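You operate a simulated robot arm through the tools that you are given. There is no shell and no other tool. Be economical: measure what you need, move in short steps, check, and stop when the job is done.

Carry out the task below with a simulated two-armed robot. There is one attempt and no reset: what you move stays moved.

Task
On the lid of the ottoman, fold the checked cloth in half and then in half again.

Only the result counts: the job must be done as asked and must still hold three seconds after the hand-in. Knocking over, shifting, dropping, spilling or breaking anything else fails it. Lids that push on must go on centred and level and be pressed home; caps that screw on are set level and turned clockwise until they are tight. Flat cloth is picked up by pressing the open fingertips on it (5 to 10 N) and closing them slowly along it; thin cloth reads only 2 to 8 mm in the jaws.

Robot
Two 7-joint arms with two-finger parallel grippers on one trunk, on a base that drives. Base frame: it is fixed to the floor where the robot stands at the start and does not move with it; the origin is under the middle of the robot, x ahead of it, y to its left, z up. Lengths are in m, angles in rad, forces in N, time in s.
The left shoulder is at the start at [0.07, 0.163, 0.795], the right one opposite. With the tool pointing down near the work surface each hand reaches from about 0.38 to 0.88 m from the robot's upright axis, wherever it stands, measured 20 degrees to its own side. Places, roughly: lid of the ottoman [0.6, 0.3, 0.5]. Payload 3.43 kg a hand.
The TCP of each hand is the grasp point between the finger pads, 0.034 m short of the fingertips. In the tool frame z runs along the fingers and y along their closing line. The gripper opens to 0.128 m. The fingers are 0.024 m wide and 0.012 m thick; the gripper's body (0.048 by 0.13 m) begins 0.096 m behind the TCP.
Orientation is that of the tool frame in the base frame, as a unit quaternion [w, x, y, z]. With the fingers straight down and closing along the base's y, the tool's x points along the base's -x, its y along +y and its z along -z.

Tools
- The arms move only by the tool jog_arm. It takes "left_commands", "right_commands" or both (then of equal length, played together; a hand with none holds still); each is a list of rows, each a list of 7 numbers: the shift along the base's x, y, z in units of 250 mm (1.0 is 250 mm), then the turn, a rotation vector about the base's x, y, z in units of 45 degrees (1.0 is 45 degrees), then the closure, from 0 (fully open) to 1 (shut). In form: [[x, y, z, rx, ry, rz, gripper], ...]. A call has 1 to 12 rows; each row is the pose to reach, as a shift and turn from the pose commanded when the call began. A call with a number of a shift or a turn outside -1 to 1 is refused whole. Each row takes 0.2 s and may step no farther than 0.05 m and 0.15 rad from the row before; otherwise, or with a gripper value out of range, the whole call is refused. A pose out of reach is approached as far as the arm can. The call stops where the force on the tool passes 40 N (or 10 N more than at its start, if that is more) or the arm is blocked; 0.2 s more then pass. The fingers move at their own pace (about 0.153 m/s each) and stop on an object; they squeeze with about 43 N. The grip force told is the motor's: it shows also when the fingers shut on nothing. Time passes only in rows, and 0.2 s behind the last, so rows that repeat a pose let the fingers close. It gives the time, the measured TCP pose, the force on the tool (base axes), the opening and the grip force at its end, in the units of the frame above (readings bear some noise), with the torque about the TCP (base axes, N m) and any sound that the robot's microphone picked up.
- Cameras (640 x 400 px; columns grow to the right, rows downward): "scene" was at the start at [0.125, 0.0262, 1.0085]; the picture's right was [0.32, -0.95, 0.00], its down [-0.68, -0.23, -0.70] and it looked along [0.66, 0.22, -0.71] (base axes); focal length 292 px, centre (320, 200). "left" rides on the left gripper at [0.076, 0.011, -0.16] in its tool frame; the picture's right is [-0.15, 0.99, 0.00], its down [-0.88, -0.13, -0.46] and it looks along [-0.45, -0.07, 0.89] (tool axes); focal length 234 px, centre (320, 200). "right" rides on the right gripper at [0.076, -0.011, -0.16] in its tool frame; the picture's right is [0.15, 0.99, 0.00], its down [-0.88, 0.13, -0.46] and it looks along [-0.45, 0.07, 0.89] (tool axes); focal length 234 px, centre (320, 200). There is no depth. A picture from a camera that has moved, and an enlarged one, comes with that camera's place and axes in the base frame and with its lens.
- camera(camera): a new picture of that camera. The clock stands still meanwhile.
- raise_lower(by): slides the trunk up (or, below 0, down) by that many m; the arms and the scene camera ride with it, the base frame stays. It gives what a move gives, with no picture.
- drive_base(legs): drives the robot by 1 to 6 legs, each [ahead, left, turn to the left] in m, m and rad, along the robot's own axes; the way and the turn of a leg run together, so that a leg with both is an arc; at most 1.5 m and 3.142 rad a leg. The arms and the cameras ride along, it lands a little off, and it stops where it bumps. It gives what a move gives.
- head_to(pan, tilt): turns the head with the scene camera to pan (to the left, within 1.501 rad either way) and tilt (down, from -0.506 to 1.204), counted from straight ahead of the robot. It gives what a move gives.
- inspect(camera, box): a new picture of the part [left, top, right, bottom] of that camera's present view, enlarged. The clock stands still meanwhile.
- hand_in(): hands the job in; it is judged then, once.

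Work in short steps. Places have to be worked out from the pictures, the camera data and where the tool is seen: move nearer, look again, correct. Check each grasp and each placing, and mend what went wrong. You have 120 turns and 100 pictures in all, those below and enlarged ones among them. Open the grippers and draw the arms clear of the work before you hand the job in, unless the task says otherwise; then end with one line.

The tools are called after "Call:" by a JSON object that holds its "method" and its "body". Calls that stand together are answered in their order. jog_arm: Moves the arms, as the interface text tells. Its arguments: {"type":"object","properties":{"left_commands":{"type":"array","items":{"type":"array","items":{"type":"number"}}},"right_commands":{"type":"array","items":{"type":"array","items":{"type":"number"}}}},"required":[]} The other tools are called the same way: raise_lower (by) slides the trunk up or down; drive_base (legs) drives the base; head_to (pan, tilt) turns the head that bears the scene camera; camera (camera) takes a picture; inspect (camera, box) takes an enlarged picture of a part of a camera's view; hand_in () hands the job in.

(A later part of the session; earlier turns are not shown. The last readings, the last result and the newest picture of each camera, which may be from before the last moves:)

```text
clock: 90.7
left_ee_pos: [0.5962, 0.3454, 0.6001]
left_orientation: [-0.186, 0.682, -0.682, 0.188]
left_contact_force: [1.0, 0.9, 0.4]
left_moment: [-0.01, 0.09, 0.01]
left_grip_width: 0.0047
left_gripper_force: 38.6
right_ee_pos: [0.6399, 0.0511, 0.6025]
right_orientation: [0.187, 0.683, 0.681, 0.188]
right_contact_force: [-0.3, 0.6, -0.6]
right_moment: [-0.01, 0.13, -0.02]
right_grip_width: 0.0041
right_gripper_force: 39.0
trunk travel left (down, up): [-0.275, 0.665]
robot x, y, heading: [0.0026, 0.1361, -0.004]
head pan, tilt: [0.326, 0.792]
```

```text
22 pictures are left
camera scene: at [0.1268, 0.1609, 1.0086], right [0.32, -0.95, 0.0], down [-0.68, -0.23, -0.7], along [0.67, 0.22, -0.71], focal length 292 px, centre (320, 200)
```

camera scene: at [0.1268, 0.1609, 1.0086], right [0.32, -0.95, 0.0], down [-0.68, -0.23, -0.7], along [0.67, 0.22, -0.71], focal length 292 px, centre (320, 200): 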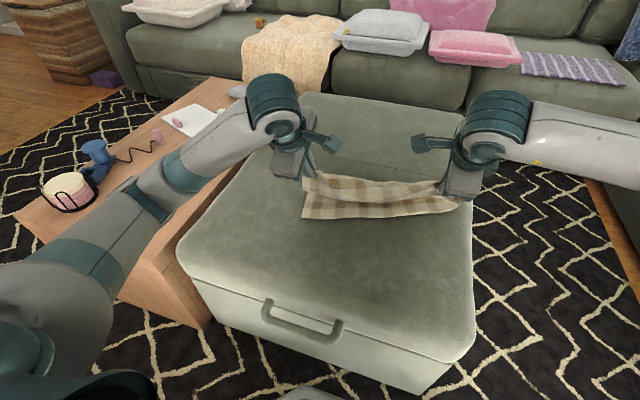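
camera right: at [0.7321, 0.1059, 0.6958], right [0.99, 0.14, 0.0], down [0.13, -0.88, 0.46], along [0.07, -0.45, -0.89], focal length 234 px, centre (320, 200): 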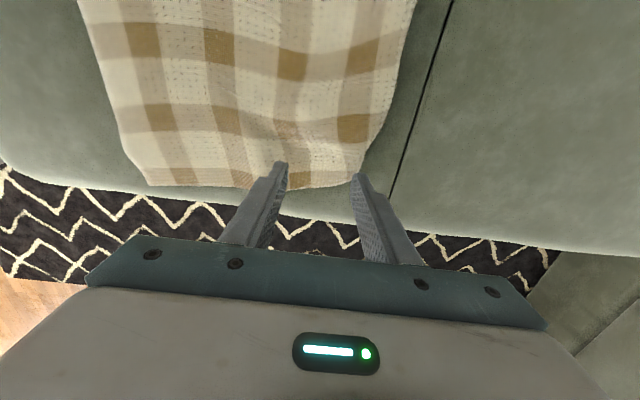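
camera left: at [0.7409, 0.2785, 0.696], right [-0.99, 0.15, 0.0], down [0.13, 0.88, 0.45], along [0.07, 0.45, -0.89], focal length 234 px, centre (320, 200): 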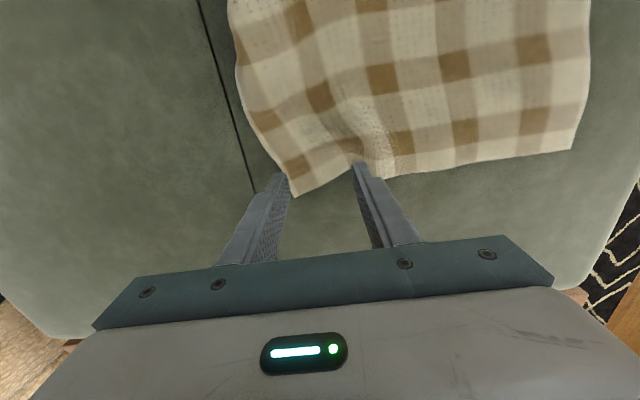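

The right part seems to have been pulled forward. I'll zoom in to see the actual shape.

Call:
{"method": "inspect", "body": {"camera": "scene", "box": [270, 140, 490, 250]}}

Call:
{"method": "camera", "body": {"camera": "right"}}

```text
2.91 times, centred on (380, 195) of scene
camera zoom: at [0.1268, 0.1609, 1.0086], right [0.32, -0.95, 0.0], down [-0.68, -0.23, -0.7], along [0.67, 0.22, -0.71], focal length 849 px, centre (146, 214)
```

zoom: 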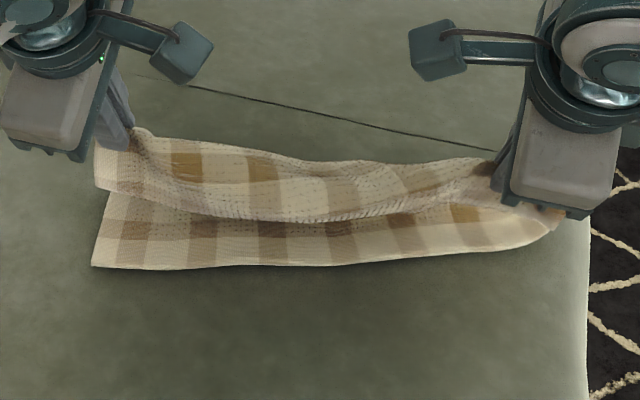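

```text
20 pictures are left
camera right: at [0.5489, 0.1275, 0.7345], right [0.85, 0.14, 0.51], down [-0.12, -0.88, 0.46], along [0.51, -0.45, -0.73], focal length 234 px, centre (320, 200)
```

right: 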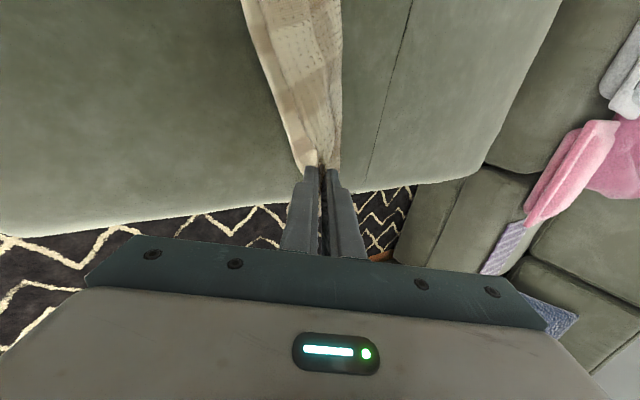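

The upper layer folds neatly, but the cloth as a whole has rotated. I'll lift it fully so it hangs square from both hands, then lay it down afresh: near half first moving away, then top half back toward me.

Call:
{"method": "jog_arm", "body": {"left_commands": [[0, 0, 0.11, 0, 0.09, 0, 1], [-0.02, 0, 0.22, 0, 0.18, 0, 1], [-0.04, 0, 0.33, 0, 0.27, 0, 1], [-0.08, 0, 0.44, 0, 0.36, 0, 1], [-0.12, 0, 0.55, 0, 0.45, 0, 1], [-0.15, 0, 0.66, 0, 0.54, 0, 1], [-0.18, 0, 0.77, 0, 0.63, 0, 1], [-0.184, 0, 0.88, 0, 0.69, 0, 1], [-0.184, 0, 0.92, 0, 0.69, 0, 1]], "right_commands": [[-0.02, 0, 0.11, 0, 0.09, 0, 1], [-0.06, 0, 0.22, 0, 0.18, 0, 1], [-0.11, 0, 0.33, 0, 0.27, 0, 1], [-0.17, 0, 0.44, 0, 0.36, 0, 1], [-0.23, 0, 0.55, 0, 0.45, 0, 1], [-0.29, 0, 0.66, 0, 0.54, 0, 1], [-0.34, 0, 0.77, 0, 0.63, 0, 1], [-0.36, 0, 0.88, 0, 0.69, 0, 1], [-0.36, 0, 0.92, 0, 0.69, 0, 1]]}}

Call:
{"method": "camera", "body": {"camera": "scene"}}

```text
clock: 92.7
left_ee_pos: [0.5491, 0.3473, 0.8314]
left_orientation: [-0.003, -0.707, 0.708, 0.003]
left_contact_force: [0.7, -0.1, -0.5]
left_moment: [-0.01, -0.14, 0.04]
left_grip_width: 0.0041
left_gripper_force: 38.4
right_ee_pos: [0.5513, 0.0506, 0.8312]
right_orientation: [-0.002, 0.708, 0.707, -0.003]
right_contact_force: [-0.6, 0.2, 0.6]
right_moment: [0.01, -0.12, -0.02]
right_grip_width: 0.0042
right_gripper_force: 38.2
trunk travel left (down, up): [-0.275, 0.665]
robot x, y, heading: [0.0029, 0.1335, -0.003]
head pan, tilt: [0.326, 0.792]
```

```text
19 pictures are left
camera scene: at [0.1268, 0.1609, 1.0084], right [0.32, -0.95, 0.0], down [-0.68, -0.23, -0.7], along [0.67, 0.22, -0.71], focal length 292 px, centre (320, 200)
```

scene: 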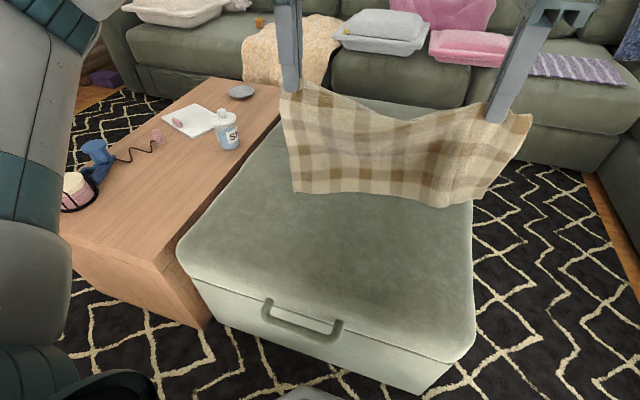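

The cloth hangs freely. The right side looks gripped deeper, with the near edge hanging higher there. I'll zoom to check.

Call:
{"method": "inspect", "body": {"camera": "scene", "box": [250, 50, 560, 230]}}

```text
2.06 times, centred on (405, 140) of scene
camera zoom: at [0.1268, 0.1609, 1.0084], right [0.32, -0.95, 0.0], down [-0.68, -0.23, -0.7], along [0.67, 0.22, -0.71], focal length 602 px, centre (144, 324)
```

zoom: 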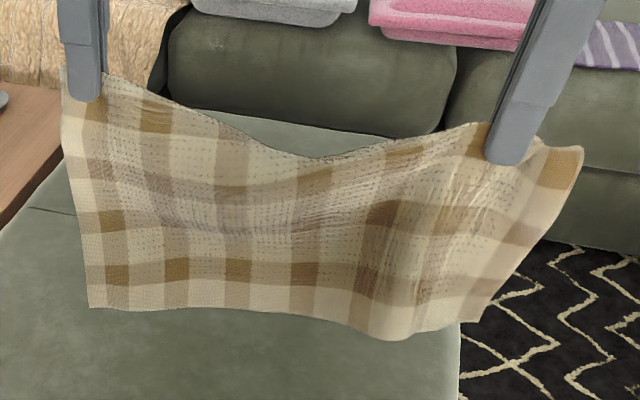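

It's held evenly enough, but the top edge sags, so I'll spread the hands about 2 cm each. Then I'll touch the near edge down at x≈0.45 and lay the near half by moving away while lowering.

Call:
{"method": "jog_arm", "body": {"left_commands": [[-0.15, 0.03, 0, 0, 0, 0, 1], [-0.3, 0.06, -0.04, 0, 0, 0, 1], [-0.4, 0.076, -0.1, 0, 0, 0, 1], [-0.4, 0.076, -0.2, 0, 0, 0, 1], [-0.36, 0.076, -0.3, 0, 0, 0, 1], [-0.26, 0.076, -0.4, 0, 0, 0, 1], [-0.14, 0.076, -0.52, 0, 0, 0, 1], [0, 0.076, -0.64, 0, 0, 0, 1], [0.14, 0.076, -0.75, 0, 0, 0, 1], [0.28, 0.076, -0.84, 0, 0, 0, 1]], "right_commands": [[-0.15, -0.03, 0, 0, 0, 0, 1], [-0.3, -0.06, -0.04, 0, 0, 0, 1], [-0.4, -0.076, -0.1, 0, 0, 0, 1], [-0.4, -0.076, -0.2, 0, 0, 0, 1], [-0.36, -0.076, -0.3, 0, 0, 0, 1], [-0.26, -0.076, -0.4, 0, 0, 0, 1], [-0.14, -0.076, -0.52, 0, 0, 0, 1], [0, -0.076, -0.64, 0, 0, 0, 1], [0.14, -0.076, -0.75, 0, 0, 0, 1], [0.28, -0.076, -0.84, 0, 0, 0, 1]]}}

Call:
{"method": "camera", "body": {"camera": "scene"}}

```text
clock: 94.9
left_ee_pos: [0.6199, 0.3629, 0.6218]
left_orientation: [-0.004, -0.706, 0.708, 0.002]
left_contact_force: [0.0, -2.3, 0.4]
left_moment: [-0.02, -0.09, 0.05]
left_grip_width: 0.0041
left_gripper_force: 38.9
right_ee_pos: [0.6222, 0.0315, 0.6195]
right_orientation: [-0.002, 0.708, 0.707, -0.004]
right_contact_force: [0.8, 1.5, 0.0]
right_moment: [0.05, -0.08, 0.02]
right_grip_width: 0.004
right_gripper_force: 38.2
trunk travel left (down, up): [-0.275, 0.665]
robot x, y, heading: [0.0012, 0.1353, -0.003]
head pan, tilt: [0.326, 0.792]
```

```text
17 pictures are left
camera scene: at [0.1275, 0.161, 1.0083], right [0.32, -0.95, 0.0], down [-0.68, -0.23, -0.7], along [0.66, 0.22, -0.71], focal length 292 px, centre (320, 200)
```

scene: 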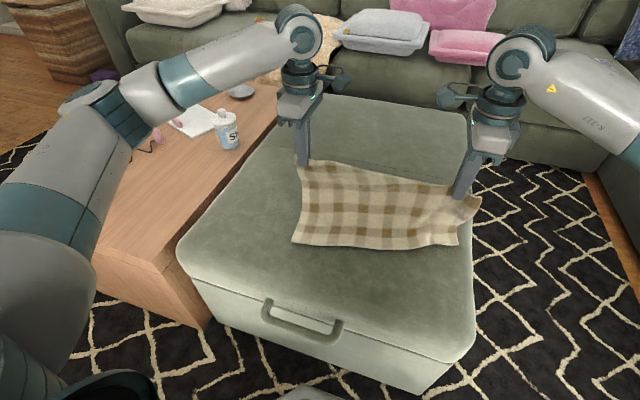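

The near half is laid down, with corner C slightly raised, which confirms the right grip is about 6 cm too deep. I'll lay the rest flat, keep the left holding, and release the right to regrip nearer the far edge.

Call:
{"method": "jog_arm", "body": {"left_commands": [[0.1, 0, -0.1, 0, 0, 0, 1], [0.2, 0, -0.2, 0, 0, 0, 1], [0.3, 0, -0.3, 0, 0, 0, 1], [0.4, 0, -0.38, 0, 0, 0, 1], [0.46, 0, -0.43, 0, 0, 0, 1], [0.46, 0, -0.43, 0, 0, 0, 1], [0.46, 0, -0.43, 0, 0, 0, 1], [0.46, 0, -0.43, 0, 0, 0, 1], [0.46, 0, -0.43, 0, 0, 0, 1], [0.46, 0, -0.43, 0, 0, 0, 1]], "right_commands": [[0, 0, -0.1, 0, 0, 0, 1], [0.05, 0, -0.2, 0, 0, 0, 1], [0.1, 0, -0.3, 0, 0, 0, 1], [0.15, 0, -0.38, 0, 0, 0, 1], [0.18, 0, -0.43, 0, 0, 0, 1], [0.18, 0, -0.44, 0, 0, 0, 0.9], [0.18, 0, -0.44, 0, 0, 0, 0.75], [0.18, 0, -0.36, 0, 0, 0, 0.57], [0.22, 0, -0.24, 0, 0, 0, 0.57], [0.3, 0, -0.2, 0, 0, 0, 0.57]]}}

Call:
{"method": "camera", "body": {"camera": "right"}}

Call:
{"method": "camera", "body": {"camera": "scene"}}

```text
clock: 97.1
left_ee_pos: [0.733, 0.3663, 0.5135]
left_orientation: [-0.002, -0.707, 0.707, 0.002]
left_contact_force: [2.3, 4.0, 8.8]
left_moment: [0.04, 0.04, 0.05]
left_grip_width: 0.0055
left_gripper_force: 39.5
right_ee_pos: [0.6947, 0.0324, 0.5704]
right_orientation: [-0.002, 0.707, 0.707, -0.003]
right_contact_force: [0.1, 0.3, -0.9]
right_moment: [-0.03, 0.02, -0.02]
right_grip_width: 0.0549
right_gripper_force: 0.1
trunk travel left (down, up): [-0.275, 0.665]
robot x, y, heading: [-0.0021, 0.1365, -0.01]
head pan, tilt: [0.326, 0.792]
```

```text
16 pictures are left
camera right: at [0.685, 0.1082, 0.7313], right [0.99, 0.14, -0.01], down [0.13, -0.88, 0.46], along [0.06, -0.45, -0.89], focal length 234 px, centre (320, 200)
```

right: 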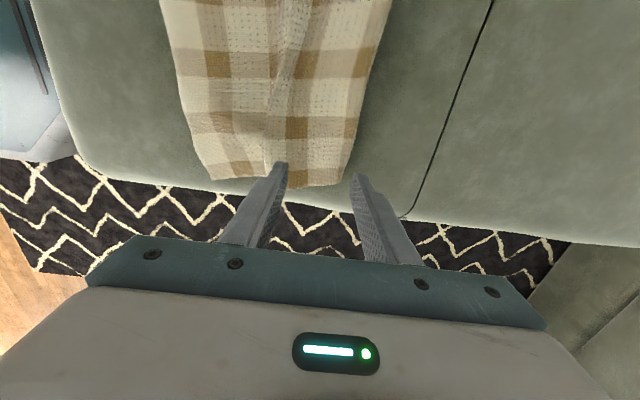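

```text
15 pictures are left
camera scene: at [0.126, 0.1609, 1.0085], right [0.32, -0.95, 0.0], down [-0.68, -0.23, -0.7], along [0.67, 0.22, -0.71], focal length 292 px, centre (320, 200)
```

scene: 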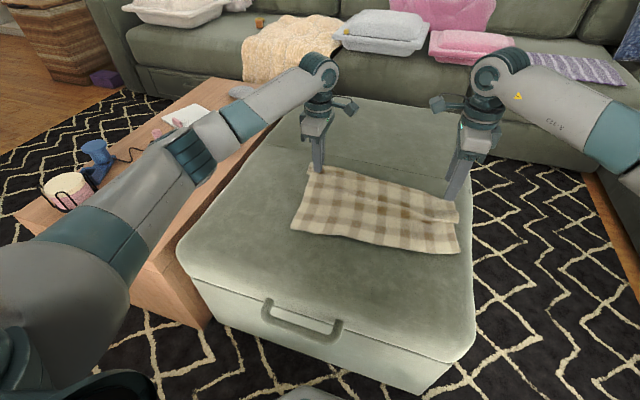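

The right side has a pucker shortening it by several cm. I'll smooth it by pressing the closed right fingertips near corner B and dragging away, then look before regripping.

Call:
{"method": "jog_arm", "body": {"right_commands": [[0.01, 0.04, -0.08, 0, 0, 0, 0.8], [0.01, 0.05, -0.18, 0, 0, 0, 1], [0.01, 0.05, -0.235, 0, 0, 0, 1], [0.01, 0.05, -0.258, 0, 0, 0, 1], [0.06, 0.05, -0.258, 0, 0, 0, 1], [0.12, 0.05, -0.258, 0, 0, 0, 1], [0.18, 0.05, -0.258, 0, 0, 0, 1], [0.24, 0.05, -0.258, 0, 0, 0, 1], [0.3, 0.05, -0.258, 0, 0, 0, 1], [0.34, 0.05, -0.258, 0, 0, 0, 1], [0.34, 0.05, -0.2, 0, 0, 0, 0.9], [0.34, 0.05, -0.1, 0, 0, 0, 0.57]]}}

Call:
{"method": "camera", "body": {"camera": "right"}}

```text
clock: 99.7
left_ee_pos: [0.7344, 0.3674, 0.5144]
left_orientation: [0.003, 0.707, -0.707, -0.002]
left_contact_force: [-0.9, 3.4, 8.1]
left_moment: [-0.01, 0.15, -0.04]
left_grip_width: 0.0054
left_gripper_force: 39.8
right_ee_pos: [0.7817, 0.0444, 0.5451]
right_orientation: [-0.002, 0.708, 0.706, -0.004]
right_contact_force: [-0.8, 0.0, -0.7]
right_moment: [0.02, 0.0, 0.01]
right_grip_width: 0.0551
right_gripper_force: 0.1
trunk travel left (down, up): [-0.275, 0.665]
robot x, y, heading: [-0.0014, 0.1327, -0.001]
head pan, tilt: [0.326, 0.792]
```

```text
14 pictures are left
camera right: at [0.7706, 0.1205, 0.7059], right [0.99, 0.14, -0.01], down [0.13, -0.88, 0.46], along [0.06, -0.45, -0.89], focal length 234 px, centre (320, 200)
```

right: 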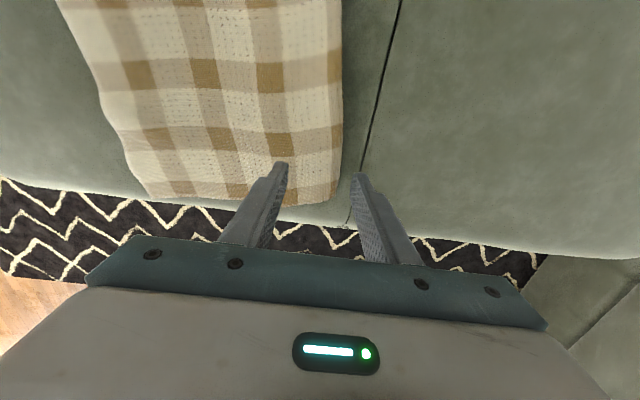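

Dragging flattened the right side nicely. The right side still looks about 10 cm short, though, so part may be tucked under near C. A zoomed look will tell.

Call:
{"method": "inspect", "body": {"camera": "scene", "box": [270, 150, 490, 270]}}

```text
2.91 times, centred on (380, 210) of scene
camera zoom: at [0.1263, 0.1609, 1.0084], right [0.32, -0.95, 0.0], down [-0.68, -0.23, -0.7], along [0.67, 0.22, -0.71], focal length 849 px, centre (146, 171)
```

zoom: 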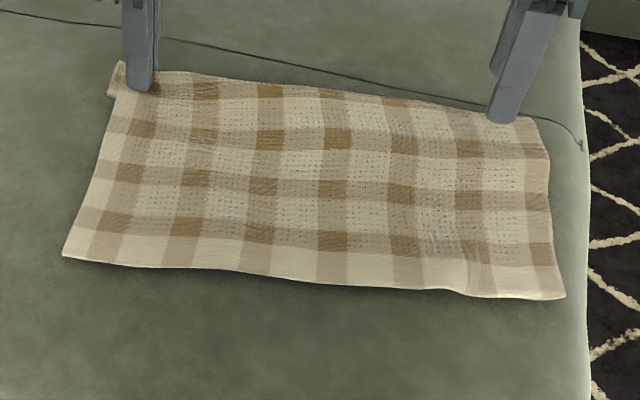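

The near border is true. On the right only 3 of 5 brown rows show, so about 10 cm of the far-right edge is tucked underneath. I'll pinch near that fold, lift so the tucked part hangs free, then set it down moving toward the robot so it trails out flat.

Call:
{"method": "jog_arm", "body": {"right_commands": [[-0.12, 0.01, 0, 0, 0, 0, 0.57], [-0.12, 0.01, -0.08, 0, 0, 0, 0.57], [-0.12, 0.01, -0.13, 0, 0, 0, 0.57], [-0.12, 0.01, -0.146, 0, 0, 0, 0.57], [-0.12, 0.01, -0.15, 0, 0, 0, 0.57], [-0.12, 0.01, -0.15, 0, 0, 0, 0.57]]}}

```text
clock: 101.1
left_ee_pos: [0.7326, 0.3666, 0.5142]
left_orientation: [-0.003, -0.706, 0.708, 0.002]
left_contact_force: [-0.9, 2.8, 5.3]
left_moment: [0.03, 0.07, 0.0]
left_grip_width: 0.005
left_gripper_force: 39.3
right_ee_pos: [0.7497, 0.0464, 0.5108]
right_orientation: [-0.001, 0.708, 0.707, -0.003]
right_contact_force: [-0.7, -0.7, 8.6]
right_moment: [-0.06, -0.13, -0.06]
right_grip_width: 0.0546
right_gripper_force: 0.0
trunk travel left (down, up): [-0.275, 0.665]
robot x, y, heading: [0.0007, 0.1329, -0.002]
head pan, tilt: [0.326, 0.792]
```

Pressing at 8.6 N. I'll close slowly.

Call:
{"method": "jog_arm", "body": {"right_commands": [[0, 0, 0, 0, 0, 0, 0.61], [0, 0, 0, 0, 0, 0, 0.65], [0, 0, 0, 0, 0, 0, 0.69], [0, 0, 0, 0, 0, 0, 0.73], [0, 0, 0, 0, 0, 0, 0.77], [0, 0, 0, 0, 0, 0, 0.8], [0, 0, 0, 0, 0, 0, 0.83], [0, 0, 0, 0, 0, 0, 0.86], [0, 0, 0, 0, 0, 0, 0.9], [0, 0, 0, 0, 0, 0, 0.94], [0, 0, 0, 0, 0, 0, 0.97], [0, 0, 0, 0, 0, 0, 1]]}}

Call:
{"method": "jog_arm", "body": {"right_commands": [[0, 0, 0, 0, 0, 0, 1], [0, 0, 0, 0, 0, 0, 1]]}}

```text
clock: 103.7
left_ee_pos: [0.7335, 0.3671, 0.5149]
left_orientation: [-0.003, -0.707, 0.707, 0.001]
left_contact_force: [-0.4, 2.0, 5.6]
left_moment: [0.0, 0.09, 0.0]
left_grip_width: 0.005
left_gripper_force: 39.6
right_ee_pos: [0.7496, 0.048, 0.5097]
right_orientation: [-0.001, 0.708, 0.707, -0.002]
right_contact_force: [0.9, -0.4, 11.3]
right_moment: [0.01, -0.05, -0.04]
right_grip_width: 0.0
right_gripper_force: 32.8
trunk travel left (down, up): [-0.275, 0.665]
robot x, y, heading: [-0.0012, 0.1306, -0.004]
head pan, tilt: [0.326, 0.792]
```

```text
clock: 104.3
left_ee_pos: [0.7346, 0.3674, 0.5143]
left_orientation: [0.003, 0.708, -0.706, -0.002]
left_contact_force: [-1.4, 2.1, 5.8]
left_moment: [-0.02, 0.08, 0.01]
left_grip_width: 0.005
left_gripper_force: 39.6
right_ee_pos: [0.7494, 0.0477, 0.5102]
right_orientation: [-0.001, 0.708, 0.706, -0.002]
right_contact_force: [0.9, 0.4, 11.4]
right_moment: [0.02, -0.05, -0.03]
right_grip_width: 0.0002
right_gripper_force: 33.0
trunk travel left (down, up): [-0.275, 0.665]
robot x, y, heading: [0.0018, 0.1375, -0.002]
head pan, tilt: [0.326, 0.792]
```

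Missed. I'll reopen, shift slightly inward and use a lighter press (about 5 N).

Call:
{"method": "jog_arm", "body": {"right_commands": [[0, 0, 0.06, 0, 0, 0, 0.8], [-0.05, 0.02, 0.06, 0, 0, 0, 0.56], [-0.05, 0.02, 0.03, 0, 0, 0, 0.56], [-0.05, 0.02, 0.012, 0, 0, 0, 0.56], [-0.05, 0.02, 0.004, 0, 0, 0, 0.56], [-0.05, 0.02, 0.004, 0, 0, 0, 0.56]]}}

```text
clock: 105.7
left_ee_pos: [0.7339, 0.3668, 0.5144]
left_orientation: [-0.003, -0.706, 0.708, 0.002]
left_contact_force: [-0.5, 2.2, 5.9]
left_moment: [0.02, 0.1, -0.03]
left_grip_width: 0.0053
left_gripper_force: 39.3
right_ee_pos: [0.7364, 0.0528, 0.5114]
right_orientation: [-0.001, 0.709, 0.706, -0.003]
right_contact_force: [-0.5, -3.0, 6.6]
right_moment: [-0.12, -0.14, -0.12]
right_grip_width: 0.0562
right_gripper_force: 0.0
trunk travel left (down, up): [-0.275, 0.665]
robot x, y, heading: [0.001, 0.1361, 0.0]
head pan, tilt: [0.326, 0.792]
```

It reads 6.6 N, so I'll close and ease up slightly toward the end.

Call:
{"method": "jog_arm", "body": {"right_commands": [[0, 0, 0, 0, 0, 0, 0.6], [0, 0, 0, 0, 0, 0, 0.64], [0, 0, 0, 0, 0, 0, 0.68], [0, 0, 0, 0, 0, 0, 0.72], [0, 0, 0, 0, 0, 0, 0.76], [0, 0, 0, 0, 0, 0, 0.79], [0, 0, 0, 0, 0, 0, 0.82], [0, 0, 0.001, 0, 0, 0, 0.85], [0, 0, 0.002, 0, 0, 0, 0.88], [0, 0, 0.002, 0, 0, 0, 0.91], [0, 0, 0.002, 0, 0, 0, 0.94], [0, 0, 0.002, 0, 0, 0, 1]]}}

Call:
{"method": "jog_arm", "body": {"right_commands": [[0, 0, 0, 0, 0, 0, 1], [0, 0, 0, 0, 0, 0, 1]]}}

```text
clock: 108.3
left_ee_pos: [0.7332, 0.3673, 0.5148]
left_orientation: [0.003, 0.707, -0.707, -0.002]
left_contact_force: [0.5, 2.6, 6.4]
left_moment: [0.0, 0.12, -0.04]
left_grip_width: 0.0054
left_gripper_force: 39.4
right_ee_pos: [0.7364, 0.0531, 0.5114]
right_orientation: [-0.002, 0.709, 0.706, -0.004]
right_contact_force: [-2.1, 0.7, 7.8]
right_moment: [0.0, 0.13, 0.07]
right_grip_width: 0.0055
right_gripper_force: 40.2
trunk travel left (down, up): [-0.275, 0.665]
robot x, y, heading: [0.0005, 0.1339, -0.005]
head pan, tilt: [0.326, 0.792]
```

```text
clock: 108.9
left_ee_pos: [0.734, 0.3668, 0.5134]
left_orientation: [-0.002, -0.706, 0.708, 0.002]
left_contact_force: [-1.0, 1.6, 5.8]
left_moment: [0.02, 0.14, -0.03]
left_grip_width: 0.005
left_gripper_force: 39.8
right_ee_pos: [0.7374, 0.0531, 0.5123]
right_orientation: [-0.001, 0.708, 0.706, -0.003]
right_contact_force: [-3.6, -0.1, 7.2]
right_moment: [0.05, 0.12, 0.02]
right_grip_width: 0.0054
right_gripper_force: 39.9
trunk travel left (down, up): [-0.275, 0.665]
robot x, y, heading: [0.0039, 0.1355, -0.006]
head pan, tilt: [0.326, 0.792]
```

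Gripped (5.4 mm). Now I'll lift 15 cm, then lower while moving toward the robot so the tucked flap trails out.

Call:
{"method": "jog_arm", "body": {"right_commands": [[0, 0.03, 0.13, 0, 0, 0, 1], [0, 0.06, 0.28, 0, 0, 0, 1], [0, 0.09, 0.43, 0, 0, 0, 1], [0, 0.12, 0.58, 0, 0, 0, 1], [0, 0.12, 0.64, 0, 0, 0, 1], [0, 0.12, 0.64, 0, 0, 0, 1], [-0.06, 0.1, 0.52, 0, 0, 0, 1], [-0.14, 0.08, 0.38, 0, 0, 0, 1], [-0.22, 0.05, 0.25, 0, 0, 0, 1], [-0.3, 0.02, 0.12, 0, 0, 0, 1], [-0.34, 0, 0.02, 0, 0, 0, 1]]}}

Call:
{"method": "inspect", "body": {"camera": "scene", "box": [270, 130, 500, 270]}}

```text
clock: 111.3
left_ee_pos: [0.7331, 0.3667, 0.5146]
left_orientation: [-0.002, -0.707, 0.708, 0.002]
left_contact_force: [-1.5, 0.5, 7.8]
left_moment: [-0.07, 0.15, 0.03]
left_grip_width: 0.005
left_gripper_force: 39.5
right_ee_pos: [0.654, 0.0524, 0.5154]
right_orientation: [-0.001, 0.708, 0.706, -0.002]
right_contact_force: [0.6, 1.5, 2.4]
right_moment: [0.08, -0.06, 0.0]
right_grip_width: 0.0047
right_gripper_force: 39.0
trunk travel left (down, up): [-0.275, 0.665]
robot x, y, heading: [0.0026, 0.135, -0.008]
head pan, tilt: [0.326, 0.792]
```

```text
2.78 times, centred on (385, 200) of scene
camera zoom: at [0.126, 0.1608, 1.0087], right [0.32, -0.95, 0.0], down [-0.68, -0.23, -0.7], along [0.67, 0.22, -0.71], focal length 812 px, centre (139, 200)
```

zoom: 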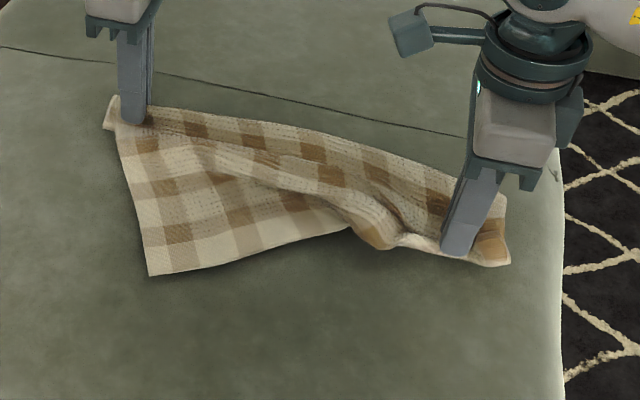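

The flap has come out on the far side, but C's corner is now bunched under the right hand. I'll release, then press the closed fingertips near C and drag it toward the robot.

Call:
{"method": "jog_arm", "body": {"right_commands": [[0, 0, -0.01, 0, 0, 0, 0.9], [0, 0, 0.02, 0, 0, 0, 0.7], [0, 0, 0.15, 0, 0, 0, 0.7], [-0.03, -0.09, 0.15, 0, 0, 0, 1], [-0.03, -0.09, 0.05, 0, 0, 0, 1], [-0.03, -0.09, -0.02, 0, 0, 0, 1], [-0.08, -0.09, -0.025, 0, 0, 0, 1], [-0.17, -0.09, -0.025, 0, 0, 0, 1], [-0.27, -0.09, -0.025, 0, 0, 0, 1], [-0.37, -0.09, -0.025, 0, 0, 0, 1], [-0.47, -0.09, -0.025, 0, 0, 0, 1], [-0.55, -0.09, -0.025, 0, 0, 0, 1]]}}

Call:
{"method": "jog_arm", "body": {"right_commands": [[0, 0, 0.15, 0, 0, 0, 1], [0.1, -0.15, 0.35, 0, 0, 0, 0.8], [0.2, -0.35, 0.45, 0, 0, 0, 0.57], [0.25, -0.5, 0.45, 0, 0, 0, 0.57]]}}

Call:
{"method": "inspect", "body": {"camera": "scene", "box": [270, 130, 500, 270]}}

```text
clock: 113.9
left_ee_pos: [0.7334, 0.3675, 0.5145]
left_orientation: [-0.002, -0.707, 0.707, 0.002]
left_contact_force: [0.0, 2.0, 6.4]
left_moment: [-0.02, 0.14, -0.02]
left_grip_width: 0.0051
left_gripper_force: 40.4
right_ee_pos: [0.5151, 0.0299, 0.5103]
right_orientation: [-0.002, 0.708, 0.707, -0.004]
right_contact_force: [-0.2, -0.2, 0.0]
right_moment: [-0.01, -0.01, -0.01]
right_grip_width: 0.0
right_gripper_force: 32.9
trunk travel left (down, up): [-0.275, 0.665]
robot x, y, heading: [0.0006, 0.1372, -0.005]
head pan, tilt: [0.326, 0.792]
```

```text
refused: row 2 steps farther than a row can; nothing moved
```

```text
2.78 times, centred on (385, 200) of scene
camera zoom: at [0.1261, 0.1608, 1.0086], right [0.32, -0.95, 0.0], down [-0.68, -0.23, -0.7], along [0.67, 0.22, -0.71], focal length 812 px, centre (139, 200)
```

zoom: 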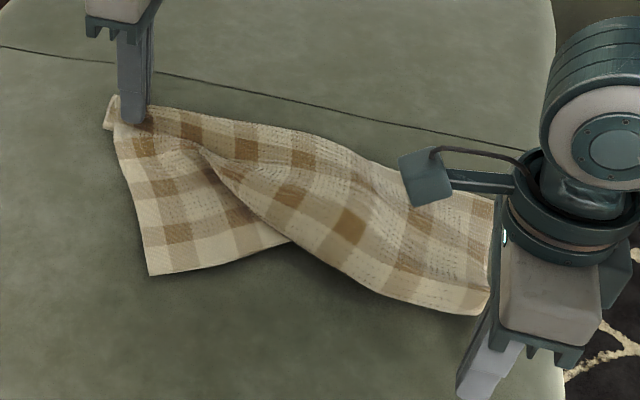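

The cloth is partly unfolded, with a diagonal pleat left and C now at about (0.585,0.025). I'll drag C again with a firmer press, then do a second drag further in.

Call:
{"method": "jog_arm", "body": {"right_commands": [[0, 0, 0.12, 0, 0, 0, 1], [0.18, 0.04, 0.12, 0, 0, 0, 1], [0.36, 0.08, 0.12, 0, 0, 0, 1], [0.38, 0.08, 0.04, 0, 0, 0, 1], [0.38, 0.08, -0.016, 0, 0, 0, 1], [0.3, 0.07, -0.018, 0, 0, 0, 1], [0.22, 0.06, -0.018, 0, 0, 0, 1], [0.14, 0.05, -0.018, 0, 0, 0, 1], [0.06, 0.04, -0.018, 0, 0, 0, 1], [-0.02, 0.03, -0.018, 0, 0, 0, 1], [-0.08, 0.02, -0.018, 0, 0, 0, 1], [-0.08, 0.02, 0.12, 0, 0, 0, 1]]}}

Call:
{"method": "jog_arm", "body": {"right_commands": [[0.16, 0.06, 0, 0, 0, 0, 1], [0.32, 0.2, 0, 0, 0, 0, 1], [0.4, 0.36, 0, 0, 0, 0, 1], [0.4, 0.4, -0.08, 0, 0, 0, 1], [0.4, 0.4, -0.138, 0, 0, 0, 1], [0.32, 0.38, -0.14, 0, 0, 0, 1], [0.24, 0.36, -0.14, 0, 0, 0, 1], [0.16, 0.34, -0.14, 0, 0, 0, 1], [0.08, 0.32, -0.14, 0, 0, 0, 1], [0, 0.3, -0.14, 0, 0, 0, 1], [0, 0.3, 0, 0, 0, 0, 1], [0, 0.12, 0.08, 0, 0, 0, 0.8]]}}

Call:
{"method": "camera", "body": {"camera": "scene"}}

```text
clock: 115.7
left_ee_pos: [0.7322, 0.3669, 0.5175]
left_orientation: [-0.002, -0.706, 0.708, 0.001]
left_contact_force: [-1.9, 0.2, 6.4]
left_moment: [-0.07, 0.15, -0.02]
left_grip_width: 0.0048
left_gripper_force: 39.3
right_ee_pos: [0.5561, 0.0442, 0.5095]
right_orientation: [0.001, 0.708, 0.707, 0.001]
right_contact_force: [-3.3, -1.7, 17.1]
right_moment: [-0.06, 0.11, -0.04]
right_grip_width: 0.0
right_gripper_force: 32.6
trunk travel left (down, up): [-0.275, 0.665]
robot x, y, heading: [0.0025, 0.1344, -0.004]
head pan, tilt: [0.326, 0.792]
stopped in row 9 (right hand): the force on the tool passed its limit at 41 N (the readings are from after the stop); the commanded pose is now the measured one
```

```text
refused: row 2 steps farther than a row can; nothing moved
```

```text
10 pictures are left
camera scene: at [0.1252, 0.161, 1.0085], right [0.32, -0.95, 0.0], down [-0.67, -0.23, -0.7], along [0.67, 0.22, -0.71], focal length 292 px, centre (320, 200)
```

scene: 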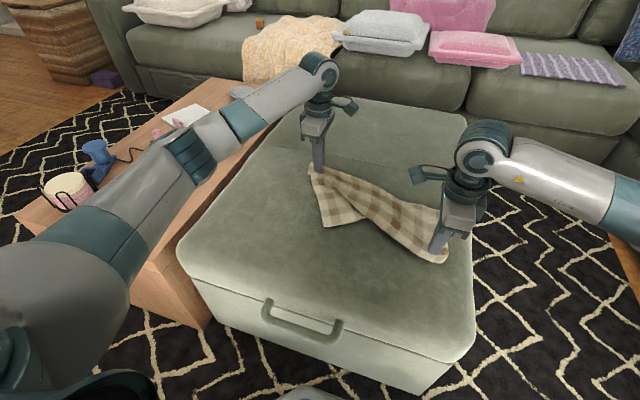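

C is now at about (0.53,0.01). I'll smooth the far-right again with the push that worked before: press near (0.69,0.04) and drag away to about 0.785.

Call:
{"method": "jog_arm", "body": {"right_commands": [[0, 0, 0.12, 0, 0, 0, 1], [0.18, 0, 0.12, 0, 0, 0, 1], [0.36, 0, 0.12, 0, 0, 0, 1], [0.54, -0.01, 0.1, 0, 0, 0, 1], [0.54, -0.01, 0.03, 0, 0, 0, 1], [0.54, -0.01, -0.006, 0, 0, 0, 1], [0.61, -0.01, -0.008, 0, 0, 0, 1], [0.68, -0.01, -0.008, 0, 0, 0, 1], [0.76, -0.01, -0.008, 0, 0, 0, 1], [0.84, -0.01, -0.008, 0, 0, 0, 1], [0.92, -0.01, -0.008, 0, 0, 0, 1], [0.92, -0.01, 0.12, 0, 0, 0, 0.9]]}}

Call:
{"method": "camera", "body": {"camera": "right"}}

```text
clock: 118.3
left_ee_pos: [0.7352, 0.3678, 0.5151]
left_orientation: [0.004, 0.708, -0.707, -0.002]
left_contact_force: [-1.2, 1.8, 5.9]
left_moment: [-0.02, 0.13, -0.01]
left_grip_width: 0.0049
left_gripper_force: 38.6
right_ee_pos: [0.7849, 0.0408, 0.5386]
right_orientation: [-0.001, 0.708, 0.706, 0.0]
right_contact_force: [0.6, 0.5, -0.1]
right_moment: [-0.01, -0.01, 0.01]
right_grip_width: 0.0129
right_gripper_force: 0.0
trunk travel left (down, up): [-0.275, 0.665]
robot x, y, heading: [0.0055, 0.1333, 0.003]
head pan, tilt: [0.326, 0.792]
```

```text
9 pictures are left
camera right: at [0.7735, 0.1167, 0.6989], right [0.99, 0.14, 0.0], down [0.13, -0.88, 0.46], along [0.07, -0.45, -0.89], focal length 234 px, centre (320, 200)
```

right: 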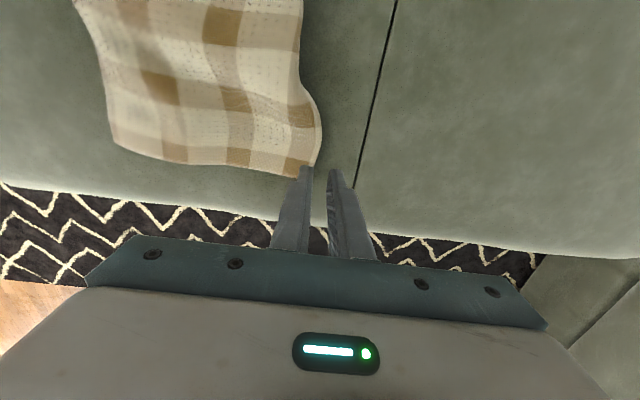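

The far border near B is showing again. I'll regrip R there (far edge ≈0.78 at y≈0.05), then hang and re-lay the cloth, which should open all the pleats.

Call:
{"method": "jog_arm", "body": {"right_commands": [[-0.1, 0.04, 0, 0, 0, 0, 0.6], [-0.2, 0.04, 0, 0, 0, 0, 0.56], [-0.2, 0.04, -0.06, 0, 0, 0, 0.56], [-0.2, 0.04, -0.1, 0, 0, 0, 0.56], [-0.2, 0.04, -0.112, 0, 0, 0, 0.56], [-0.2, 0.04, -0.118, 0, 0, 0, 0.56], [-0.2, 0.04, -0.118, 0, 0, 0, 0.56]]}}

```text
clock: 119.9
left_ee_pos: [0.7327, 0.3674, 0.5143]
left_orientation: [-0.003, -0.707, 0.707, 0.002]
left_contact_force: [-0.9, 1.9, 6.1]
left_moment: [-0.03, 0.14, -0.01]
left_grip_width: 0.0049
left_gripper_force: 39.2
right_ee_pos: [0.7354, 0.0515, 0.5087]
right_orientation: [0.0, 0.707, 0.707, 0.0]
right_contact_force: [-1.0, 0.6, 2.8]
right_moment: [0.05, 0.02, -0.01]
right_grip_width: 0.0567
right_gripper_force: 0.6
trunk travel left (down, up): [-0.275, 0.665]
robot x, y, heading: [-0.0027, 0.1373, -0.004]
head pan, tilt: [0.326, 0.792]
```

Contact is light, so I'll press a bit more and close slowly.

Call:
{"method": "jog_arm", "body": {"right_commands": [[0, 0, -0.004, 0, 0, 0, 0.56], [0, 0, -0.005, 0, 0, 0, 0.6], [0, 0, -0.005, 0, 0, 0, 0.64], [0, 0, -0.005, 0, 0, 0, 0.68], [0, 0, -0.005, 0, 0, 0, 0.72], [0, 0, -0.005, 0, 0, 0, 0.76], [0, 0, -0.005, 0, 0, 0, 0.79], [0, 0, -0.005, 0, 0, 0, 0.82], [0, 0, -0.004, 0, 0, 0, 0.85], [0, 0, -0.003, 0, 0, 0, 0.88], [0, 0, -0.003, 0, 0, 0, 0.92], [0, 0, -0.003, 0, 0, 0, 0.96]]}}

Call:
{"method": "jog_arm", "body": {"right_commands": [[0, 0, 0, 0, 0, 0, 1], [0, 0, 0, 0, 0, 0, 1]]}}

```text
clock: 122.5
left_ee_pos: [0.7338, 0.3676, 0.5144]
left_orientation: [-0.004, -0.707, 0.707, 0.001]
left_contact_force: [-0.9, 2.1, 4.9]
left_moment: [0.02, 0.13, -0.01]
left_grip_width: 0.0049
left_gripper_force: 39.0
right_ee_pos: [0.7357, 0.0507, 0.5079]
right_orientation: [0.0, 0.708, 0.706, 0.001]
right_contact_force: [0.1, 0.3, 8.6]
right_moment: [0.01, 0.0, 0.03]
right_grip_width: 0.0063
right_gripper_force: 12.0
trunk travel left (down, up): [-0.275, 0.665]
robot x, y, heading: [0.0044, 0.1324, 0.003]
head pan, tilt: [0.326, 0.792]
```

```text
clock: 123.1
left_ee_pos: [0.7333, 0.3662, 0.5138]
left_orientation: [-0.003, -0.706, 0.709, 0.002]
left_contact_force: [-1.3, 1.9, 4.5]
left_moment: [0.0, 0.09, 0.01]
left_grip_width: 0.0048
left_gripper_force: 39.6
right_ee_pos: [0.7361, 0.0518, 0.5074]
right_orientation: [0.0, 0.708, 0.706, 0.002]
right_contact_force: [0.4, -0.7, 9.1]
right_moment: [-0.02, 0.03, 0.04]
right_grip_width: 0.0047
right_gripper_force: 38.4
trunk travel left (down, up): [-0.275, 0.665]
robot x, y, heading: [-0.0005, 0.1315, -0.004]
head pan, tilt: [0.326, 0.792]
```

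Gripped (4.7 mm). Now I'll lift the cloth fully to hang from both hands.

Call:
{"method": "jog_arm", "body": {"left_commands": [[-0.03, 0, 0.11, 0, 0, 0, 1], [-0.08, 0, 0.22, 0, 0, 0, 1], [-0.14, 0, 0.33, 0, 0, 0, 1], [-0.21, 0, 0.44, 0, 0, 0, 1], [-0.28, 0, 0.55, 0, 0, 0, 1], [-0.35, 0, 0.66, 0, 0, 0, 1], [-0.42, 0, 0.77, 0, 0, 0, 1], [-0.49, 0, 0.88, 0, 0, 0, 1], [-0.56, 0, 0.99, 0, 0, 0, 1]], "right_commands": [[-0.03, 0, 0.11, 0, 0, 0, 1], [-0.08, 0, 0.22, 0, 0, 0, 1], [-0.14, 0, 0.33, 0, 0, 0, 1], [-0.21, 0, 0.44, 0, 0, 0, 1], [-0.28, 0, 0.55, 0, 0, 0, 1], [-0.35, 0, 0.66, 0, 0, 0, 1], [-0.42, 0, 0.77, 0, 0, 0, 1], [-0.49, 0, 0.88, 0, 0, 0, 1], [-0.56, 0, 0.99, 0, 0, 0, 1]]}}

Call:
{"method": "jog_arm", "body": {"left_commands": [[-0.05, 0.01, 0.1, 0, 0, 0, 1], [-0.12, 0.02, 0.2, 0, 0, 0, 1], [-0.2, 0.03, 0.3, 0, 0, 0, 1], [-0.28, 0.03, 0.34, 0, 0, 0, 1], [-0.28, 0.03, 0.34, 0, 0, 0, 1]], "right_commands": [[-0.05, -0.01, 0.1, 0, 0, 0, 1], [-0.12, -0.02, 0.2, 0, 0, 0, 1], [-0.2, -0.03, 0.3, 0, 0, 0, 1], [-0.28, -0.03, 0.34, 0, 0, 0, 1], [-0.28, -0.03, 0.34, 0, 0, 0, 1]]}}

Call:
{"method": "camera", "body": {"camera": "scene"}}

```text
clock: 125.1
left_ee_pos: [0.5925, 0.3681, 0.7627]
left_orientation: [-0.003, -0.706, 0.708, 0.003]
left_contact_force: [-0.6, -0.6, 1.1]
left_moment: [0.02, 0.01, 0.05]
left_grip_width: 0.0045
left_gripper_force: 38.9
right_ee_pos: [0.5946, 0.0514, 0.7558]
right_orientation: [0.0, 0.708, 0.706, 0.001]
right_contact_force: [-1.1, -0.6, 0.0]
right_moment: [0.01, 0.01, -0.02]
right_grip_width: 0.0047
right_gripper_force: 39.3
trunk travel left (down, up): [-0.275, 0.665]
robot x, y, heading: [0.0013, 0.1364, -0.004]
head pan, tilt: [0.326, 0.792]
```

```text
clock: 126.3
left_ee_pos: [0.5233, 0.3732, 0.8466]
left_orientation: [-0.003, -0.707, 0.707, 0.003]
left_contact_force: [0.7, -1.5, -0.1]
left_moment: [-0.05, -0.01, 0.04]
left_grip_width: 0.0042
left_gripper_force: 38.5
right_ee_pos: [0.5261, 0.0406, 0.8395]
right_orientation: [-0.001, 0.709, 0.705, 0.001]
right_contact_force: [0.6, 0.7, -0.1]
right_moment: [0.03, -0.01, 0.05]
right_grip_width: 0.0045
right_gripper_force: 38.9
trunk travel left (down, up): [-0.275, 0.665]
robot x, y, heading: [-0.0006, 0.1383, -0.001]
head pan, tilt: [0.326, 0.792]
```

```text
8 pictures are left
camera scene: at [0.1273, 0.161, 1.0084], right [0.32, -0.95, 0.0], down [-0.68, -0.23, -0.7], along [0.67, 0.22, -0.71], focal length 292 px, centre (320, 200)
```

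scene: 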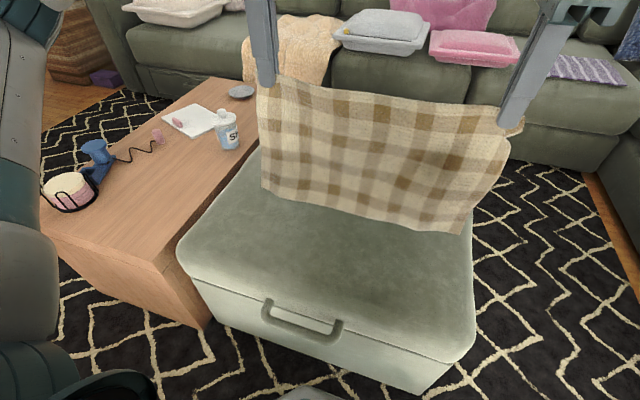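

It hangs perfectly square now. Better idea: lay the hanging lower edge down on the far side (x≈0.74), then fold the held edge away on top of it. That way the gripped tail ends up pointing outward, with no lip. First I'll move out and let it settle.

Call:
{"method": "jog_arm", "body": {"left_commands": [[0.14, 0, 0, 0, 0, 0, 1], [0.28, 0, 0, 0, 0, 0, 1], [0.42, 0, -0.02, 0, 0, 0, 1], [0.56, 0, -0.06, 0, 0, 0, 1], [0.7, 0, -0.1, 0, 0, 0, 1], [0.8, 0, -0.13, 0, 0, 0, 1], [0.86, 0, -0.15, 0, 0, 0, 1], [0.88, 0, -0.16, 0, 0, 0, 1], [0.88, 0, -0.16, 0, 0, 0, 1], [0.88, 0, -0.16, 0, 0, 0, 1], [0.88, 0, -0.16, 0, 0, 0, 1]], "right_commands": [[0.14, 0, 0.02, 0, 0, 0, 1], [0.28, 0, 0.02, 0, 0, 0, 1], [0.42, 0, 0, 0, 0, 0, 1], [0.56, 0, -0.04, 0, 0, 0, 1], [0.7, 0, -0.08, 0, 0, 0, 1], [0.8, 0, -0.11, 0, 0, 0, 1], [0.86, 0, -0.13, 0, 0, 0, 1], [0.88, 0, -0.14, 0, 0, 0, 1], [0.88, 0, -0.14, 0, 0, 0, 1], [0.88, 0, -0.14, 0, 0, 0, 1], [0.88, 0, -0.14, 0, 0, 0, 1]]}}

```text
clock: 128.7
left_ee_pos: [0.7459, 0.3749, 0.8052]
left_orientation: [-0.004, -0.706, 0.708, 0.002]
left_contact_force: [0.2, -2.1, -0.2]
left_moment: [-0.04, 0.02, 0.01]
left_grip_width: 0.0044
left_gripper_force: 39.0
right_ee_pos: [0.7465, 0.0418, 0.8046]
right_orientation: [0.0, 0.708, 0.706, 0.0]
right_contact_force: [0.5, 1.7, -0.5]
right_moment: [0.05, -0.01, 0.02]
right_grip_width: 0.0045
right_gripper_force: 39.0
trunk travel left (down, up): [-0.275, 0.665]
robot x, y, heading: [-0.0016, 0.1364, -0.002]
head pan, tilt: [0.326, 0.792]
```

At x≈0.746 and settled. Now I'll lower while moving toward the robot so the lower half lays out on the far side.

Call:
{"method": "jog_arm", "body": {"left_commands": [[-0.03, 0, -0.1, 0, 0, 0, 1], [-0.08, 0, -0.2, 0, 0, 0, 1], [-0.16, 0, -0.3, 0, 0, 0, 1], [-0.26, 0, -0.4, 0, 0, 0, 1], [-0.36, 0, -0.5, 0, 0, 0, 1], [-0.46, 0, -0.6, 0, 0, 0, 1], [-0.56, 0, -0.68, 0, 0, 0, 1], [-0.66, 0, -0.75, 0, 0, 0, 1], [-0.7, 0, -0.79, 0, 0, 0, 1]], "right_commands": [[-0.03, 0, -0.1, 0, 0, 0, 1], [-0.08, 0, -0.2, 0, 0, 0, 1], [-0.16, 0, -0.3, 0, 0, 0, 1], [-0.26, 0, -0.4, 0, 0, 0, 1], [-0.36, 0, -0.5, 0, 0, 0, 1], [-0.46, 0, -0.6, 0, 0, 0, 1], [-0.56, 0, -0.68, 0, 0, 0, 1], [-0.66, 0, -0.75, 0, 0, 0, 1], [-0.7, 0, -0.79, 0, 0, 0, 1]]}}

Call:
{"method": "camera", "body": {"camera": "scene"}}

```text
clock: 130.7
left_ee_pos: [0.5694, 0.3731, 0.6101]
left_orientation: [-0.004, -0.707, 0.707, 0.003]
left_contact_force: [-0.1, -0.3, 0.7]
left_moment: [0.0, 0.0, -0.01]
left_grip_width: 0.0047
left_gripper_force: 38.7
right_ee_pos: [0.5701, 0.0442, 0.6069]
right_orientation: [-0.001, 0.708, 0.706, 0.001]
right_contact_force: [1.3, -0.3, -0.7]
right_moment: [0.0, -0.01, 0.01]
right_grip_width: 0.0046
right_gripper_force: 38.8
trunk travel left (down, up): [-0.275, 0.665]
robot x, y, heading: [0.0031, 0.1335, 0.001]
head pan, tilt: [0.326, 0.792]
```

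```text
7 pictures are left
camera scene: at [0.1272, 0.1611, 1.0085], right [0.32, -0.95, 0.0], down [-0.68, -0.23, -0.7], along [0.67, 0.22, -0.71], focal length 292 px, centre (320, 200)
```

scene: 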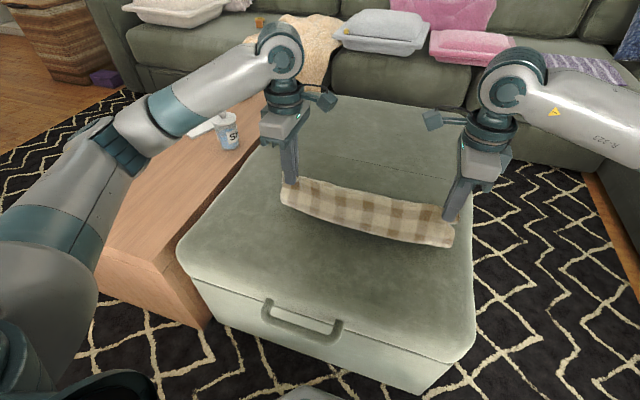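

I need to verify that the lower half lies behind; one zoom.

Call:
{"method": "inspect", "body": {"camera": "right", "box": [120, 0, 520, 250]}}

```text
1.60 times, centred on (320, 125) of right
camera zoom: at [0.5587, 0.1194, 0.7673], right [0.99, 0.14, 0.0], down [0.13, -0.88, 0.45], along [0.07, -0.45, -0.89], focal length 375 px, centre (320, 320)
```

zoom: 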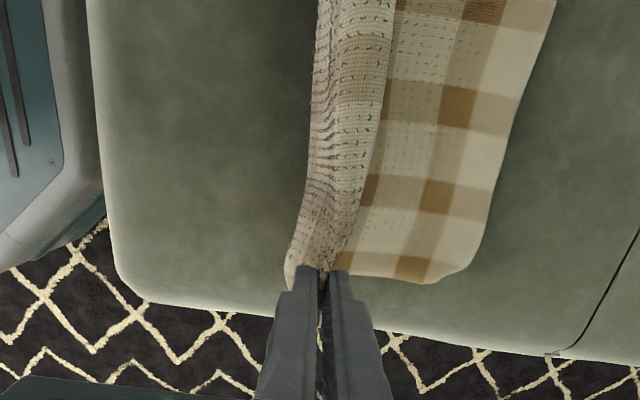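

The lower half lies flat on the far side, its edge at x≈0.693. So the fold line should be at 0.54 and the held edge should land with tips at about 0.634. I'll lay slightly further back, then fold forward with a small backward tilt.

Call:
{"method": "jog_arm", "body": {"left_commands": [[-0.08, 0, -0.022, 0, 0, 0, 1], [-0.16, 0, -0.054, 0, 0, 0, 1], [-0.18, 0, -0.066, 0, 0, 0, 1], [-0.18, 0, -0.066, 0, 0, 0, 1], [-0.128, 0, -0.046, 0, 0.13, 0, 1], [-0.032, 0, -0.05, 0, 0.25, 0, 1], [0.08, 0, -0.076, 0, 0.38, 0, 1], [0.184, 0, -0.138, 0, 0.51, 0, 1], [0.264, 0, -0.222, 0, 0.64, 0, 1], [0.304, 0, -0.302, 0, 0.64, 0, 1], [0.32, 0, -0.35, 0, 0.64, 0, 1]], "right_commands": [[-0.08, 0, -0.022, 0, 0, 0, 1], [-0.16, 0, -0.054, 0, 0, 0, 1], [-0.18, 0, -0.066, 0, 0, 0, 1], [-0.18, 0, -0.066, 0, 0, 0, 1], [-0.128, 0, -0.046, 0, 0.13, 0, 1], [-0.032, 0, -0.05, 0, 0.25, 0, 1], [0.08, 0, -0.076, 0, 0.38, 0, 1], [0.184, 0, -0.138, 0, 0.51, 0, 1], [0.264, 0, -0.222, 0, 0.64, 0, 1], [0.304, 0, -0.302, 0, 0.64, 0, 1], [0.32, 0, -0.35, 0, 0.64, 0, 1]]}}

Call:
{"method": "inspect", "body": {"camera": "scene", "box": [260, 140, 490, 270]}}

```text
clock: 133.1
left_ee_pos: [0.6489, 0.3746, 0.5226]
left_orientation: [0.179, 0.685, -0.684, -0.178]
left_contact_force: [0.6, 1.4, 5.3]
left_moment: [-0.05, -0.08, -0.05]
left_grip_width: 0.0042
left_gripper_force: 39.1
right_ee_pos: [0.6524, 0.0439, 0.5201]
right_orientation: [-0.176, 0.686, 0.684, -0.174]
right_contact_force: [3.2, 2.6, 6.8]
right_moment: [0.07, -0.13, -0.1]
right_grip_width: 0.0042
right_gripper_force: 38.7
trunk travel left (down, up): [-0.275, 0.665]
robot x, y, heading: [0.0017, 0.1364, 0.001]
head pan, tilt: [0.326, 0.792]
```

```text
2.78 times, centred on (375, 205) of scene
camera zoom: at [0.1262, 0.1613, 1.009], right [0.32, -0.95, 0.0], down [-0.67, -0.23, -0.7], along [0.67, 0.22, -0.71], focal length 812 px, centre (167, 186)
```

zoom: 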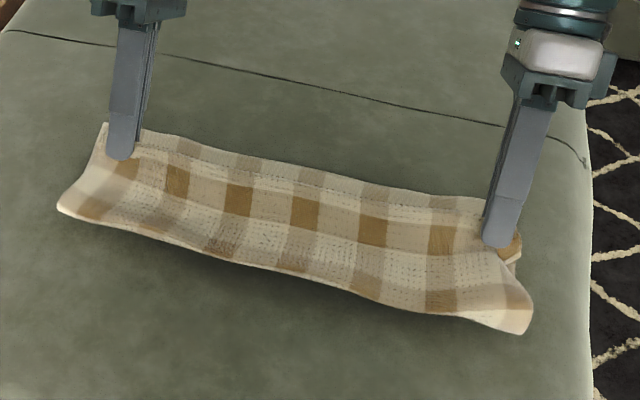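

An excellent first fold: the edges are aligned with no lip. I'll open the jaws gently and withdraw along the finger axis.

Call:
{"method": "jog_arm", "body": {"left_commands": [[0, 0, 0, 0, 0, 0, 0.97], [0, 0, 0, 0, 0, 0, 0.93], [0, 0, 0, 0, 0, 0, 0.88], [0.02, 0, 0.04, 0, 0, 0, 0.86], [0.05, 0, 0.1, 0, 0, 0, 0.86], [0.1, 0, 0.2, 0, 0, 0, 0.8], [0.1, 0.1, 0.36, 0, -0.1, 0, 0.7], [0, 0.2, 0.5, 0, -0.25, 0, 0.7], [-0.1, 0.32, 0.6, 0, -0.4, 0, 0.7], [-0.2, 0.44, 0.68, 0, -0.55, 0, 0.7], [-0.32, 0.54, 0.72, 0, -0.64, 0, 0.7]], "right_commands": [[0, 0, 0, 0, 0, 0, 0.97], [0, 0, 0, 0, 0, 0, 0.93], [0, 0, 0, 0, 0, 0, 0.88], [0.02, 0, 0.04, 0, 0, 0, 0.86], [0.05, 0, 0.1, 0, 0, 0, 0.86], [0.1, 0, 0.2, 0, 0, 0, 0.8], [0.1, 0, 0.32, 0, -0.1, 0, 0.7], [0.06, 0, 0.44, 0, -0.25, 0, 0.7], [0, 0, 0.52, 0, -0.4, 0, 0.7], [-0.06, 0, 0.56, 0, -0.55, 0, 0.7], [-0.08, 0, 0.56, 0, -0.64, 0, 0.7]]}}

Call:
{"method": "inspect", "body": {"camera": "scene", "box": [250, 130, 480, 260]}}

```text
clock: 135.5
left_ee_pos: [0.5712, 0.508, 0.7025]
left_orientation: [-0.003, -0.706, 0.708, 0.002]
left_contact_force: [0.1, -0.2, 0.8]
left_moment: [-0.01, 0.0, -0.01]
left_grip_width: 0.0383
left_gripper_force: 0.1
right_ee_pos: [0.6299, 0.0423, 0.6609]
right_orientation: [0.0, 0.709, 0.706, 0.001]
right_contact_force: [-0.2, 0.2, -0.4]
right_moment: [0.02, 0.02, 0.02]
right_grip_width: 0.0385
right_gripper_force: 0.0
trunk travel left (down, up): [-0.275, 0.665]
robot x, y, heading: [0.0032, 0.1373, -0.002]
head pan, tilt: [0.326, 0.792]
```

```text
2.78 times, centred on (365, 195) of scene
camera zoom: at [0.1266, 0.1612, 1.0086], right [0.32, -0.95, 0.0], down [-0.68, -0.23, -0.7], along [0.67, 0.22, -0.71], focal length 812 px, centre (195, 214)
```

zoom: 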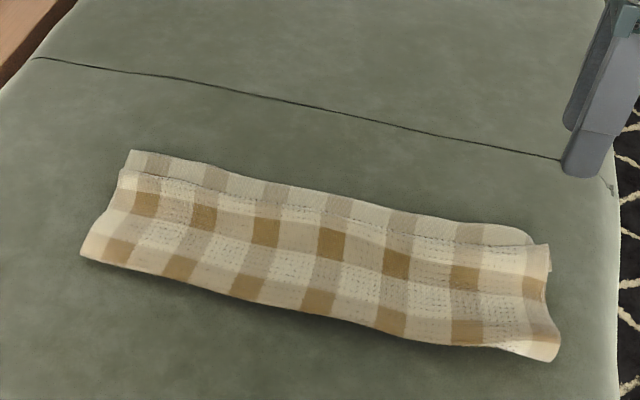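

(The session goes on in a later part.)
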